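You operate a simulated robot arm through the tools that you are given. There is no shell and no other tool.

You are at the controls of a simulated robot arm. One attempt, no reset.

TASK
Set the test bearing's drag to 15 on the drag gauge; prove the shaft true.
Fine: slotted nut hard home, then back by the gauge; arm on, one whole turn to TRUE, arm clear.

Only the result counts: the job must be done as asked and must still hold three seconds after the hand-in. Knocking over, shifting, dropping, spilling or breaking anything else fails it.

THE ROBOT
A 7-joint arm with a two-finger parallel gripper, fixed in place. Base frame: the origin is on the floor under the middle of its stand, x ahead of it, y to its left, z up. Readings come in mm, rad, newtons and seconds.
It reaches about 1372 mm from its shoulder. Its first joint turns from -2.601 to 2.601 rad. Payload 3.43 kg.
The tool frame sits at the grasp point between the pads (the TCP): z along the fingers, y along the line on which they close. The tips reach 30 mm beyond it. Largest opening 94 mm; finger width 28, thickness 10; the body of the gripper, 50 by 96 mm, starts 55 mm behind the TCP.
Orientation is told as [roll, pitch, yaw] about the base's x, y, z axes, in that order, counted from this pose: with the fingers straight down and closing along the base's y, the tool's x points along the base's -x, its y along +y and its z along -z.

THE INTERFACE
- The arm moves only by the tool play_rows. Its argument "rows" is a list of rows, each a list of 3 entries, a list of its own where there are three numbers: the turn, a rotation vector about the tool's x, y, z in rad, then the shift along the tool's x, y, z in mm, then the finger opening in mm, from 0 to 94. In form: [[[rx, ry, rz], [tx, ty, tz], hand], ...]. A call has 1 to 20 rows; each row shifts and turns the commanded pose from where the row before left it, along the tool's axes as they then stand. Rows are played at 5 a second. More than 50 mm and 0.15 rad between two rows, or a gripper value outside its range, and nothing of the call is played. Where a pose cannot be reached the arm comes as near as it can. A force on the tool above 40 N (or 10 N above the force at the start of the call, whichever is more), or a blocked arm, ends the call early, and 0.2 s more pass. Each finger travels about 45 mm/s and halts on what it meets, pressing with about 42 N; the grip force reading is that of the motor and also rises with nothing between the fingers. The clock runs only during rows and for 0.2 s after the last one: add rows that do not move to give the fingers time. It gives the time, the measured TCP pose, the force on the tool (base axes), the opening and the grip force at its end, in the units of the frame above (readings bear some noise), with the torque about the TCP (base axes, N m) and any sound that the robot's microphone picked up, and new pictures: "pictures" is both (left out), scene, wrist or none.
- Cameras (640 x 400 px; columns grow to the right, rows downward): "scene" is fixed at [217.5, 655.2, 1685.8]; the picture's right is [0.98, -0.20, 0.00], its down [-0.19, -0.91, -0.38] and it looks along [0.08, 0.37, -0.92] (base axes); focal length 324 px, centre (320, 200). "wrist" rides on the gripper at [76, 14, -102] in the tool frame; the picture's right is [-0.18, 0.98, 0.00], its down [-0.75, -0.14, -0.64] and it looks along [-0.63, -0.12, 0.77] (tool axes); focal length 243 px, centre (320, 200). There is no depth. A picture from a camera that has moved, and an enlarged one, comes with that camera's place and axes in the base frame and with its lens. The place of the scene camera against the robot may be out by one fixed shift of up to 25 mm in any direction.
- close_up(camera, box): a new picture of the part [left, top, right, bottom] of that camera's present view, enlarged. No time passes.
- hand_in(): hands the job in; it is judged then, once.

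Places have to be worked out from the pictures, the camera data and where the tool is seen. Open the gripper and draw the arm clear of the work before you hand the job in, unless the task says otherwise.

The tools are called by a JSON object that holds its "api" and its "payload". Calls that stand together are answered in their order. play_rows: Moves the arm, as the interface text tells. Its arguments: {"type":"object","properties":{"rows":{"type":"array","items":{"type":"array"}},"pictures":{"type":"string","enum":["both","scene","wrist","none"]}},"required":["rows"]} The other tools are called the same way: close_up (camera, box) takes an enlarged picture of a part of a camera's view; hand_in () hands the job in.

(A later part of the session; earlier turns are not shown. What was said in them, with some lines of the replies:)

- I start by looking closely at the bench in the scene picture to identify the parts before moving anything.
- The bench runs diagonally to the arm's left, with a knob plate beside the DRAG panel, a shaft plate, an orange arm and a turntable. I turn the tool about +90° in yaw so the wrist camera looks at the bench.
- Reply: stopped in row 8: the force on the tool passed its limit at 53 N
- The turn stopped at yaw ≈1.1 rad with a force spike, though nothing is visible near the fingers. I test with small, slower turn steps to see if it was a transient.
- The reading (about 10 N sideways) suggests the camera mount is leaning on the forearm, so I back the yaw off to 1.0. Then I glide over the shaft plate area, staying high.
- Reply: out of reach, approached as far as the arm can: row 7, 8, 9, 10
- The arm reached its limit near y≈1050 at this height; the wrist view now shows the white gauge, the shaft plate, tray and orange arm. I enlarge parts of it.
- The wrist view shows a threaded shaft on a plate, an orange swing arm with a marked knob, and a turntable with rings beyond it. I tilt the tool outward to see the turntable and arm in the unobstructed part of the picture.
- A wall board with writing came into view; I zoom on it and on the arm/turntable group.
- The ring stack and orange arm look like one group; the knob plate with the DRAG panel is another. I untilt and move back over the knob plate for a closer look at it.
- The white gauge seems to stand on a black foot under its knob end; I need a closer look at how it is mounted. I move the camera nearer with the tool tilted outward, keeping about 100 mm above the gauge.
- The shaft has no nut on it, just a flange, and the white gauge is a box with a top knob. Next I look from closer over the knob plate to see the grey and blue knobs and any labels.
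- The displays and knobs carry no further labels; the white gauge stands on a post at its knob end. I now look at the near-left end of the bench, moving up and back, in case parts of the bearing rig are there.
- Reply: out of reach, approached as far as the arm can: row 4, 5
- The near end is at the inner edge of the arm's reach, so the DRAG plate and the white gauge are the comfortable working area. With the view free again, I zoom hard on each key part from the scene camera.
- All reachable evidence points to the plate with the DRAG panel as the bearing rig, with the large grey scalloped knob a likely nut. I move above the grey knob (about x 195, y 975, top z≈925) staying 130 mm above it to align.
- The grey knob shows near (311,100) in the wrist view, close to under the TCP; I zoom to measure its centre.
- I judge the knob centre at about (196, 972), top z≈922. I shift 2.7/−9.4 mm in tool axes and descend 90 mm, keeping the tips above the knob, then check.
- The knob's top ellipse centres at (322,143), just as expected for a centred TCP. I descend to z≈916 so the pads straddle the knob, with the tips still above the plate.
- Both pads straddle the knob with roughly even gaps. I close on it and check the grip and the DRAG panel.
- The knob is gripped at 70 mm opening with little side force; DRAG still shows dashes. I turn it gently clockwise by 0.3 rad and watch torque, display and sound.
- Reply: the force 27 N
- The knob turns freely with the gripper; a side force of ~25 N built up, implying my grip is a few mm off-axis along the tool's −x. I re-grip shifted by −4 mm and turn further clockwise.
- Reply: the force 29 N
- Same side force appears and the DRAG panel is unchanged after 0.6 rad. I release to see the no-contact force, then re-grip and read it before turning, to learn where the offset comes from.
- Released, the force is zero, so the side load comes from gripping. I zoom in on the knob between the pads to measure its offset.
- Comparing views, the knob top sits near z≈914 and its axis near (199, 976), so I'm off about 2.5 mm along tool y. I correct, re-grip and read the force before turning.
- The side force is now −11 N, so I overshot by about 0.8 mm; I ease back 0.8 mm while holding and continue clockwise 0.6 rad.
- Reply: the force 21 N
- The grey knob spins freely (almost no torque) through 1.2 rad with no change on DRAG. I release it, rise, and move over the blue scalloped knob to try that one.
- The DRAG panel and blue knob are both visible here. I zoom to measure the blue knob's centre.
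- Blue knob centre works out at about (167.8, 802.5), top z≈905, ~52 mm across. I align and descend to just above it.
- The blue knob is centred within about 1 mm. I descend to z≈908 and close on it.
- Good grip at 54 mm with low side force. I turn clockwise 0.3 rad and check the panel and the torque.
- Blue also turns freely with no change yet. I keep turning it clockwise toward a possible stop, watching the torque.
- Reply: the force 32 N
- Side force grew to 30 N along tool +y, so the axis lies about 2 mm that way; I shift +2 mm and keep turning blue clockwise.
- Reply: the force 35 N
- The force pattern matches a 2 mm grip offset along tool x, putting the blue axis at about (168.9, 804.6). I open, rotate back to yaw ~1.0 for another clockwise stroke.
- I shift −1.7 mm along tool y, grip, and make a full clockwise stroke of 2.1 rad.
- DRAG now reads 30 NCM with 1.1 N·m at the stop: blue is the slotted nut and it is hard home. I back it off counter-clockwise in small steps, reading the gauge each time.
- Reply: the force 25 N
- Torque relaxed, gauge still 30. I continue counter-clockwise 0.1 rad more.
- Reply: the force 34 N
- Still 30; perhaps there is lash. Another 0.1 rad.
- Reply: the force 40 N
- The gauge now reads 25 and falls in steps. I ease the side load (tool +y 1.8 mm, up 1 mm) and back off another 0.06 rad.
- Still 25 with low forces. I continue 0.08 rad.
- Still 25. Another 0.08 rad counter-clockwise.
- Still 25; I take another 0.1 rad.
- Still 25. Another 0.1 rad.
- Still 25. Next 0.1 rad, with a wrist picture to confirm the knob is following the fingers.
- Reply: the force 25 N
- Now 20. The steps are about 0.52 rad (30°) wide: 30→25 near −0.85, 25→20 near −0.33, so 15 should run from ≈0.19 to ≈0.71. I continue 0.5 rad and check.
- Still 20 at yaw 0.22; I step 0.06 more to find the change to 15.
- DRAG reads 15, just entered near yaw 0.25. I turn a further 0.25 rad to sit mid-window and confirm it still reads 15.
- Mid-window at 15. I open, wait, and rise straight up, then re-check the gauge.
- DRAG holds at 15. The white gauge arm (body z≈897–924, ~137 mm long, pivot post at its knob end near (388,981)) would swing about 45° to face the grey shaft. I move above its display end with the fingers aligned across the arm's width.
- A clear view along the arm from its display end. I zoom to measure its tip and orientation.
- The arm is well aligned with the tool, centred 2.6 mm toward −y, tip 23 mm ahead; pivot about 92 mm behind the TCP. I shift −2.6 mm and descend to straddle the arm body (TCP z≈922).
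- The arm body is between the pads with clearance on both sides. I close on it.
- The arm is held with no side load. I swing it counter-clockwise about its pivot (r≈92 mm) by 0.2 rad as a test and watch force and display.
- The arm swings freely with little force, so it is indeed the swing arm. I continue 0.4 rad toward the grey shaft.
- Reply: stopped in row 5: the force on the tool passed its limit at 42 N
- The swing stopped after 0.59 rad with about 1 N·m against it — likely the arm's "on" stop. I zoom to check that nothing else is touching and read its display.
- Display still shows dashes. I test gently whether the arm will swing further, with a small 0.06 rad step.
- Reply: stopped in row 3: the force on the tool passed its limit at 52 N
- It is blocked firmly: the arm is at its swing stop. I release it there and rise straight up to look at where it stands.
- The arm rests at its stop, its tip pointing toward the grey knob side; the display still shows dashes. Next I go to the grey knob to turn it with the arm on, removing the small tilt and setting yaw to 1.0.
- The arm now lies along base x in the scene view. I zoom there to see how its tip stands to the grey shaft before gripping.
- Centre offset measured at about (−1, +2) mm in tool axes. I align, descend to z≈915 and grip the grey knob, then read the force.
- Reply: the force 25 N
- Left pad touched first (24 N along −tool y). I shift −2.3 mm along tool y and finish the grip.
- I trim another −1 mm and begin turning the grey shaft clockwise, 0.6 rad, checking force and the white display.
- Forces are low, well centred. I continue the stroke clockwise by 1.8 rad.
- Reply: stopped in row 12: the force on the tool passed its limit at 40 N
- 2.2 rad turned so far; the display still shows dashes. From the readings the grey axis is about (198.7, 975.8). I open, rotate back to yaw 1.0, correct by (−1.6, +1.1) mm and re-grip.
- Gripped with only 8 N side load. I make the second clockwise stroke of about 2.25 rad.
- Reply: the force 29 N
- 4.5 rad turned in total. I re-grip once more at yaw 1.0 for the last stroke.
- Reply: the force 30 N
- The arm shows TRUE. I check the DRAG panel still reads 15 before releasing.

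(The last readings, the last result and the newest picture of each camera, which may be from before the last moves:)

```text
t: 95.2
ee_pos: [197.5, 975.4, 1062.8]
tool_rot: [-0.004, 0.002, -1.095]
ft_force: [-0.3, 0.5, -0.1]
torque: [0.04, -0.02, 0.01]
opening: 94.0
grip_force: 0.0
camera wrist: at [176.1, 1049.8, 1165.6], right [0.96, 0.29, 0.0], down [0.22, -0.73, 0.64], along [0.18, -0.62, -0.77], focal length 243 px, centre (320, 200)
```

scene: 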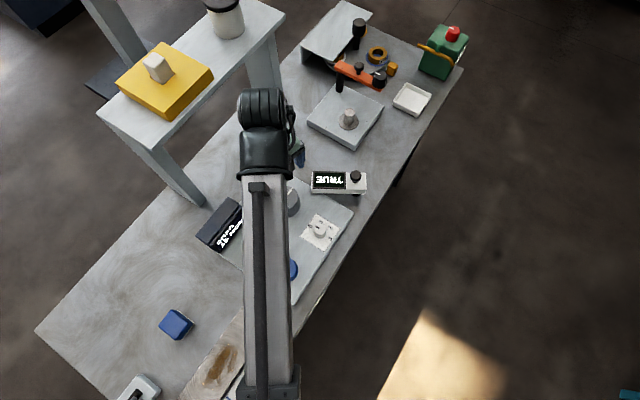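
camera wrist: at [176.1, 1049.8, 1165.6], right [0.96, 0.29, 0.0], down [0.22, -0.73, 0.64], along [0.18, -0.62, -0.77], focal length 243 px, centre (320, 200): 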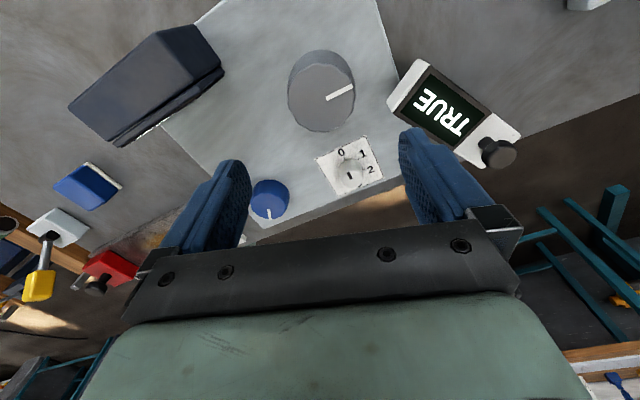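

DRAG still 15 and TRUE holds after release. Now I return to the arm to swing it clear: move above its display end and match its angle (yaw ≈ −0.19).

{"api": "play_rows", "payload": {"rows": [[[0, 0, 0], [-6.9, 34.6, 0], 94], [[0, 0, 0], [-6.9, 34.6, 0], 94], [[0, 0, 0], [-6.9, 34.6, 0], 94], [[0, 0, -0.1293], [0, 0, 0], 94], [[0, 0, -0.1293], [0, 0, 0], 94], [[0, 0, -0.1293], [0, 0, 0], 94], [[0, 0, -0.1293], [0, 0, 0], 94], [[0, 0, -0.1293], [0, 0, 0], 94], [[0, 0, -0.1293], [0, 0, 0], 94], [[0, 0, -0.1293], [0, 0, 0], 94], [[0, 0, 0], [0, 0, 0], 94]], "pictures": "wrist"}}

{"api": "close_up", "payload": {"camera": "wrist", "box": [240, 40, 420, 200]}}

```text
t: 97.6
ee_pos: [301.8, 1003.5, 1061.6]
tool_rot: [0.0, 0.003, -0.188]
ft_force: [0.7, -0.5, -0.2]
torque: [-0.04, -0.01, -0.03]
opening: 94.0
grip_force: 0.0
camera wrist: at [229.9, 1032.5, 1164.5], right [0.36, 0.93, 0.0], down [0.72, -0.28, 0.64], along [0.59, -0.23, -0.77], focal length 243 px, centre (320, 200)
```

wrist: 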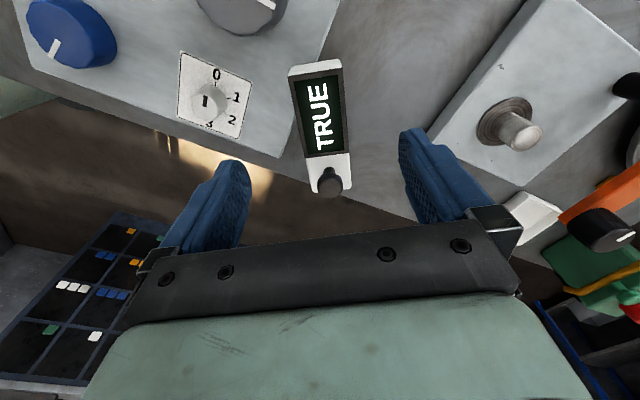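

```text
2.50 times, centred on (330, 120) of wrist
camera zoom: at [229.9, 1032.5, 1164.5], right [0.36, 0.93, 0.0], down [0.72, -0.28, 0.64], along [0.59, -0.23, -0.77], focal length 606 px, centre (295, 400)
```

zoom: 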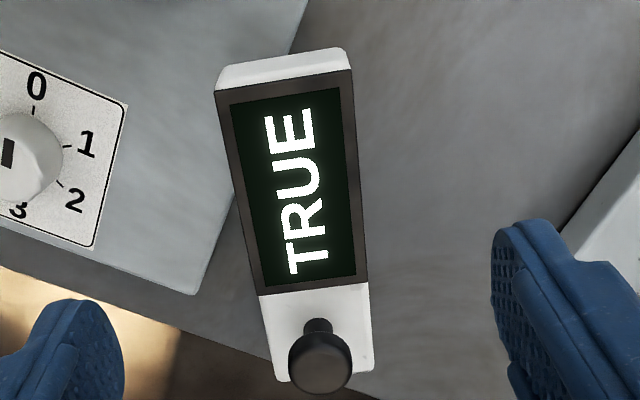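

The arm lies about 0.05 rad clockwise of the tool and 1.2 mm toward −y. I match this, descend to the same height as before and grip it.

{"api": "play_rows", "payload": {"rows": [[[0, 0, 0.052], [0, -1.2, 20], 94], [[0, 0, 0], [0, 0, 40], 94], [[0, 0, 0], [0, 0, 40], 94], [[0, 0, 0], [0, 0, 24], 94], [[0, 0, 0], [0, 0, 15], 94], [[0, 0, 0], [0, 0, 0], 94], [[0, 0, 0], [0, 0, 0], 70], [[0, 0, 0], [0, 0, 0], 50], [[0, 0, 0], [0, 0, 0], 44], [[0, 0, 0], [0, 0, 0], 44]], "pictures": "wrist"}}

```text
t: 99.8
ee_pos: [299.2, 1006.0, 925.3]
tool_rot: [-0.001, 0.005, -0.24]
ft_force: [-0.5, -0.6, -0.6]
torque: [-0.11, 0.09, -0.07]
opening: 54.6
grip_force: 42.2
camera wrist: at [228.9, 1037.3, 1028.4], right [0.41, 0.91, 0.0], down [0.7, -0.32, 0.64], along [0.58, -0.27, -0.77], focal length 243 px, centre (320, 200)
```

wrist: 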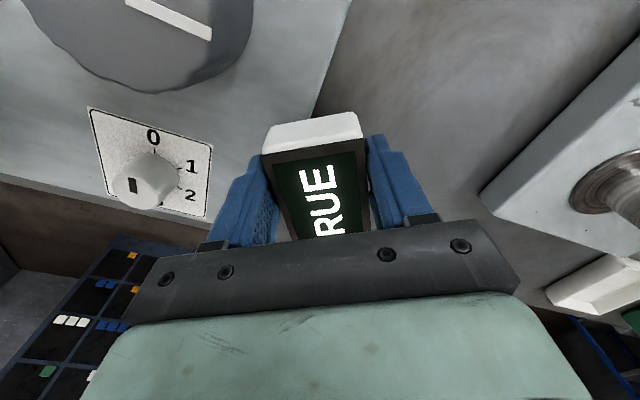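

Gripped with no side load (r≈92.6 mm from the pivot). I swing it clockwise 0.55 rad back to its parked direction.

{"api": "play_rows", "payload": {"rows": [[[0, 0, 0.1], [-0.46, 9.25, 0], 44], [[0, 0, 0.1], [-0.46, 9.25, 0], 44], [[0, 0, 0.1], [-0.46, 9.25, 0], 44], [[0, 0, 0.1], [-0.46, 9.25, 0], 44], [[0, 0, 0.1], [-0.46, 9.25, 0], 44], [[0, 0, 0.05], [-0.12, 4.63, 0], 44], [[0, 0, 0], [0, 0, 0], 44]]}}

```text
t: 101.2
ee_pos: [322.7, 1047.3, 925.1]
tool_rot: [-0.003, 0.009, -0.765]
ft_force: [-5.4, -0.2, 5.6]
torque: [-0.46, -0.49, -0.37]
opening: 54.5
grip_force: 44.3
stopped in row 6: the force on the tool passed its limit at 41 N (the readings are from after the stop); the commanded pose is now the measured one
camera wrist: at [277.8, 1109.7, 1028.6], right [0.81, 0.58, 0.0], down [0.45, -0.63, 0.64], along [0.37, -0.52, -0.77], focal length 243 px, centre (320, 200)
```

scene: 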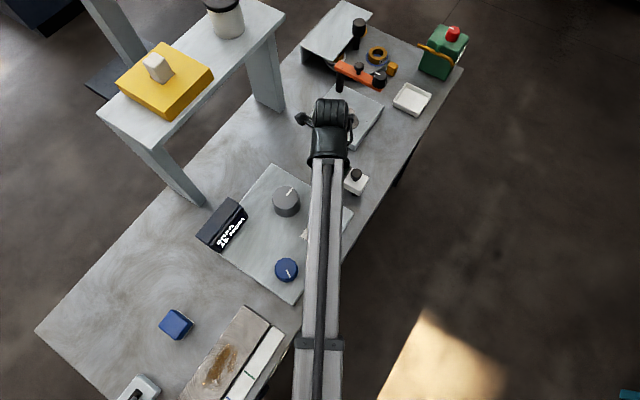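
wrist: 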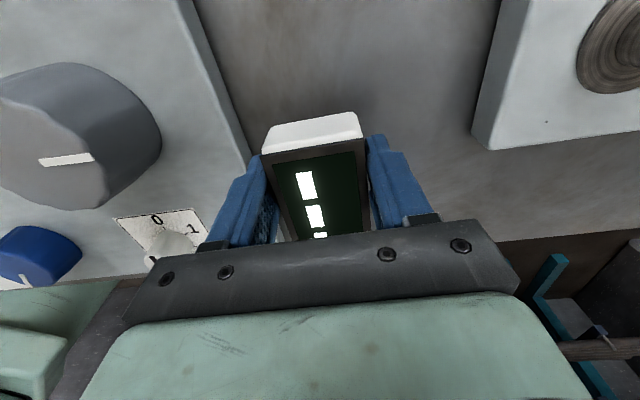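

The arm met its park stop near the original angle (−0.77 vs −0.79) and its display went back to dashes as it cleared. I release, rise and compare with its original place.

{"api": "play_rows", "payload": {"rows": [[[0, 0, 0], [0, 0, 0], 70], [[0, 0, 0], [0, 0, 0], 94], [[0, 0, 0], [0, 0, 0], 94], [[0, 0, 0], [0, 0, -30], 94], [[0, 0, 0], [0, 0, -40], 94], [[0, 0, 0], [0, 0, -40], 94], [[0, 0, 0], [0, 0, -40], 94], [[0, 0, 0], [0, 0, 0], 94]], "pictures": "wrist"}}

{"api": "close_up", "payload": {"camera": "wrist", "box": [240, 40, 420, 200]}}

{"api": "close_up", "payload": {"camera": "scene", "box": [190, 180, 270, 260]}}

```text
t: 103.0
ee_pos: [325.3, 1046.8, 1072.6]
tool_rot: [-0.002, 0.009, -0.764]
ft_force: [0.0, 1.1, -0.8]
torque: [-0.02, 0.02, 0.02]
opening: 94.2
grip_force: 0.2
camera wrist: at [281.3, 1109.5, 1176.1], right [0.81, 0.58, 0.0], down [0.45, -0.63, 0.64], along [0.37, -0.52, -0.77], focal length 243 px, centre (320, 200)
```

wrist: 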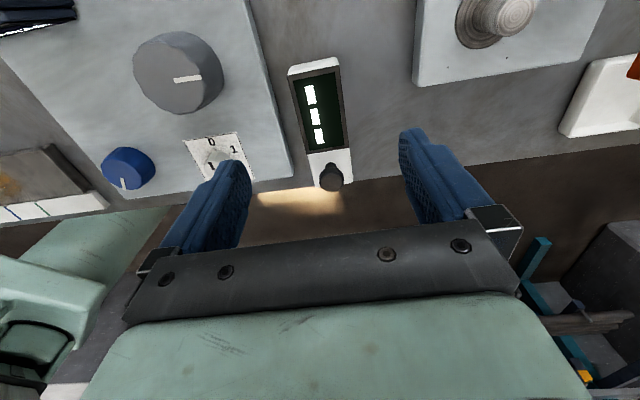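

```text
2.50 times, centred on (330, 120) of wrist
camera zoom: at [281.3, 1109.5, 1176.1], right [0.81, 0.58, 0.0], down [0.45, -0.63, 0.64], along [0.37, -0.52, -0.77], focal length 606 px, centre (295, 400)
```

zoom: 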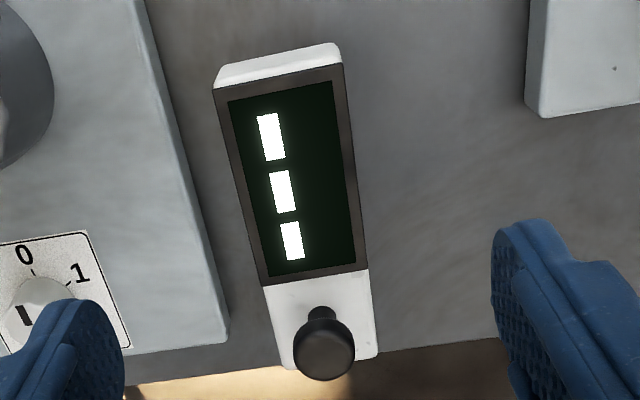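

```text
5.00 times, centred on (230, 220) of scene
camera zoom: at [217.5, 655.2, 1685.8], right [0.98, -0.2, 0.0], down [-0.19, -0.91, -0.38], along [0.08, 0.37, -0.92], focal length 1619 px, centre (770, 100)
```

zoom: 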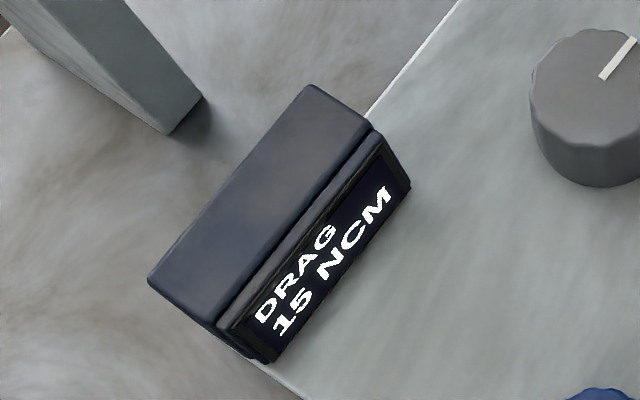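

Arm parked, DRAG 15. I withdraw the robot up and away from the bench, then make a last check of the scene.

{"api": "play_rows", "payload": {"rows": [[[0, 0, 0], [0, 0, -35], 94], [[0, 0, 0], [0, 0, -35], 94], [[0, 0, 0], [-34.7, -3.4, -14], 94], [[0, 0, 0], [-34.7, -3.4, -14], 94], [[0, 0, 0], [-34.7, -3.4, -14], 94], [[0, 0, 0], [-34.7, -3.4, -14], 94], [[0, 0, 0], [-34.7, -3.4, -14], 94], [[0, 0, 0], [-34.7, -3.4, -14], 94], [[0, 0, 0], [-34.7, -3.4, -14], 94], [[0, 0, 0], [0, 0, 0], 94]], "pictures": "scene"}}

{"api": "close_up", "payload": {"camera": "scene", "box": [180, 130, 400, 310]}}

{"api": "close_up", "payload": {"camera": "scene", "box": [290, 130, 390, 210]}}

{"api": "close_up", "payload": {"camera": "scene", "box": [190, 180, 270, 260]}}

```text
t: 105.2
ee_pos: [484.4, 859.5, 1240.8]
tool_rot: [-0.003, 0.008, -0.766]
ft_force: [-1.0, 0.6, 0.3]
torque: [0.0, 0.0, 0.02]
opening: 94.2
grip_force: 0.1
```

scene: 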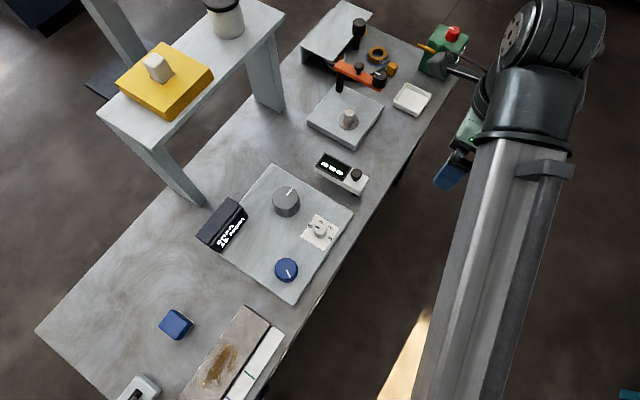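

```text
2.22 times, centred on (290, 220) of scene
camera zoom: at [217.5, 655.2, 1685.8], right [0.98, -0.2, 0.0], down [-0.19, -0.91, -0.38], along [0.08, 0.37, -0.92], focal length 719 px, centre (387, 156)
```

zoom: 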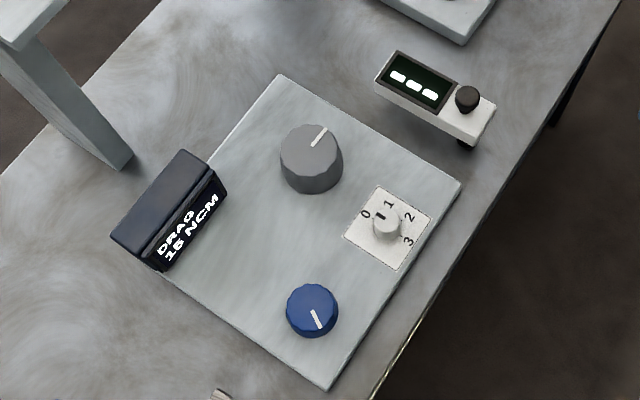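

```text
5.00 times, centred on (340, 170) of scene
camera zoom: at [217.5, 655.2, 1685.8], right [0.98, -0.2, 0.0], down [-0.19, -0.91, -0.38], along [0.08, 0.37, -0.92], focal length 1619 px, centre (220, 350)
```

zoom: 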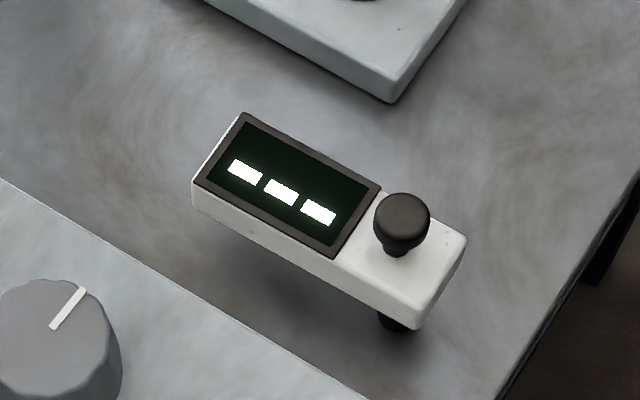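

```text
5.00 times, centred on (230, 220) of scene
camera zoom: at [217.5, 655.2, 1685.8], right [0.98, -0.2, 0.0], down [-0.19, -0.91, -0.38], along [0.08, 0.37, -0.92], focal length 1619 px, centre (770, 100)
```

zoom: 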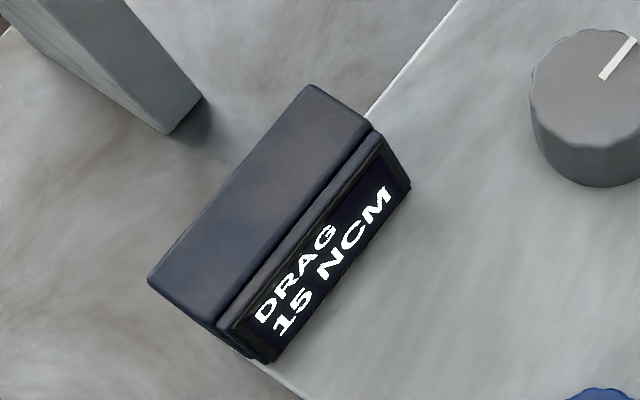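

Final check: DRAG reads 15 NCM, the shaft was proved (TRUE after a whole turn with the arm on), the arm is back at its park place, selector and everything else untouched, gripper open and robot clear. I hand the job in.

{"api": "hand_in", "payload": {}}

```text
The job is handed in.
```

The test bearing's drag is set to 15 NCM on the DRAG gauge, the shaft read TRUE, and the job is handed in. I have no verdict back on the judging yet.

- **Drag:** I turned the blue slotted nut clockwise to its hard stop, where the gauge read 30. I then backed it off to about the middle of the range that reads 15. It still read 15 at the last check, after the robot had withdrawn.
- **Shaft:** I swung the white gauge arm to its stop toward the grey shaft. I turned the shaft clockwise about 6.6 rad, just over one whole turn, in three grips. The arm's display then read TRUE.
- **Arm clear:** I swung the arm back to its park stop. In the final picture it sits about 0.03 rad from where it started, and its display went back to dashes as it cleared.

Before I knew which part was the nut, I turned the grey shaft about 1.2 rad with the arm off. No other control was used, and nothing else looks moved in the final picture. The gripper is open and the robot is clear of the bench.
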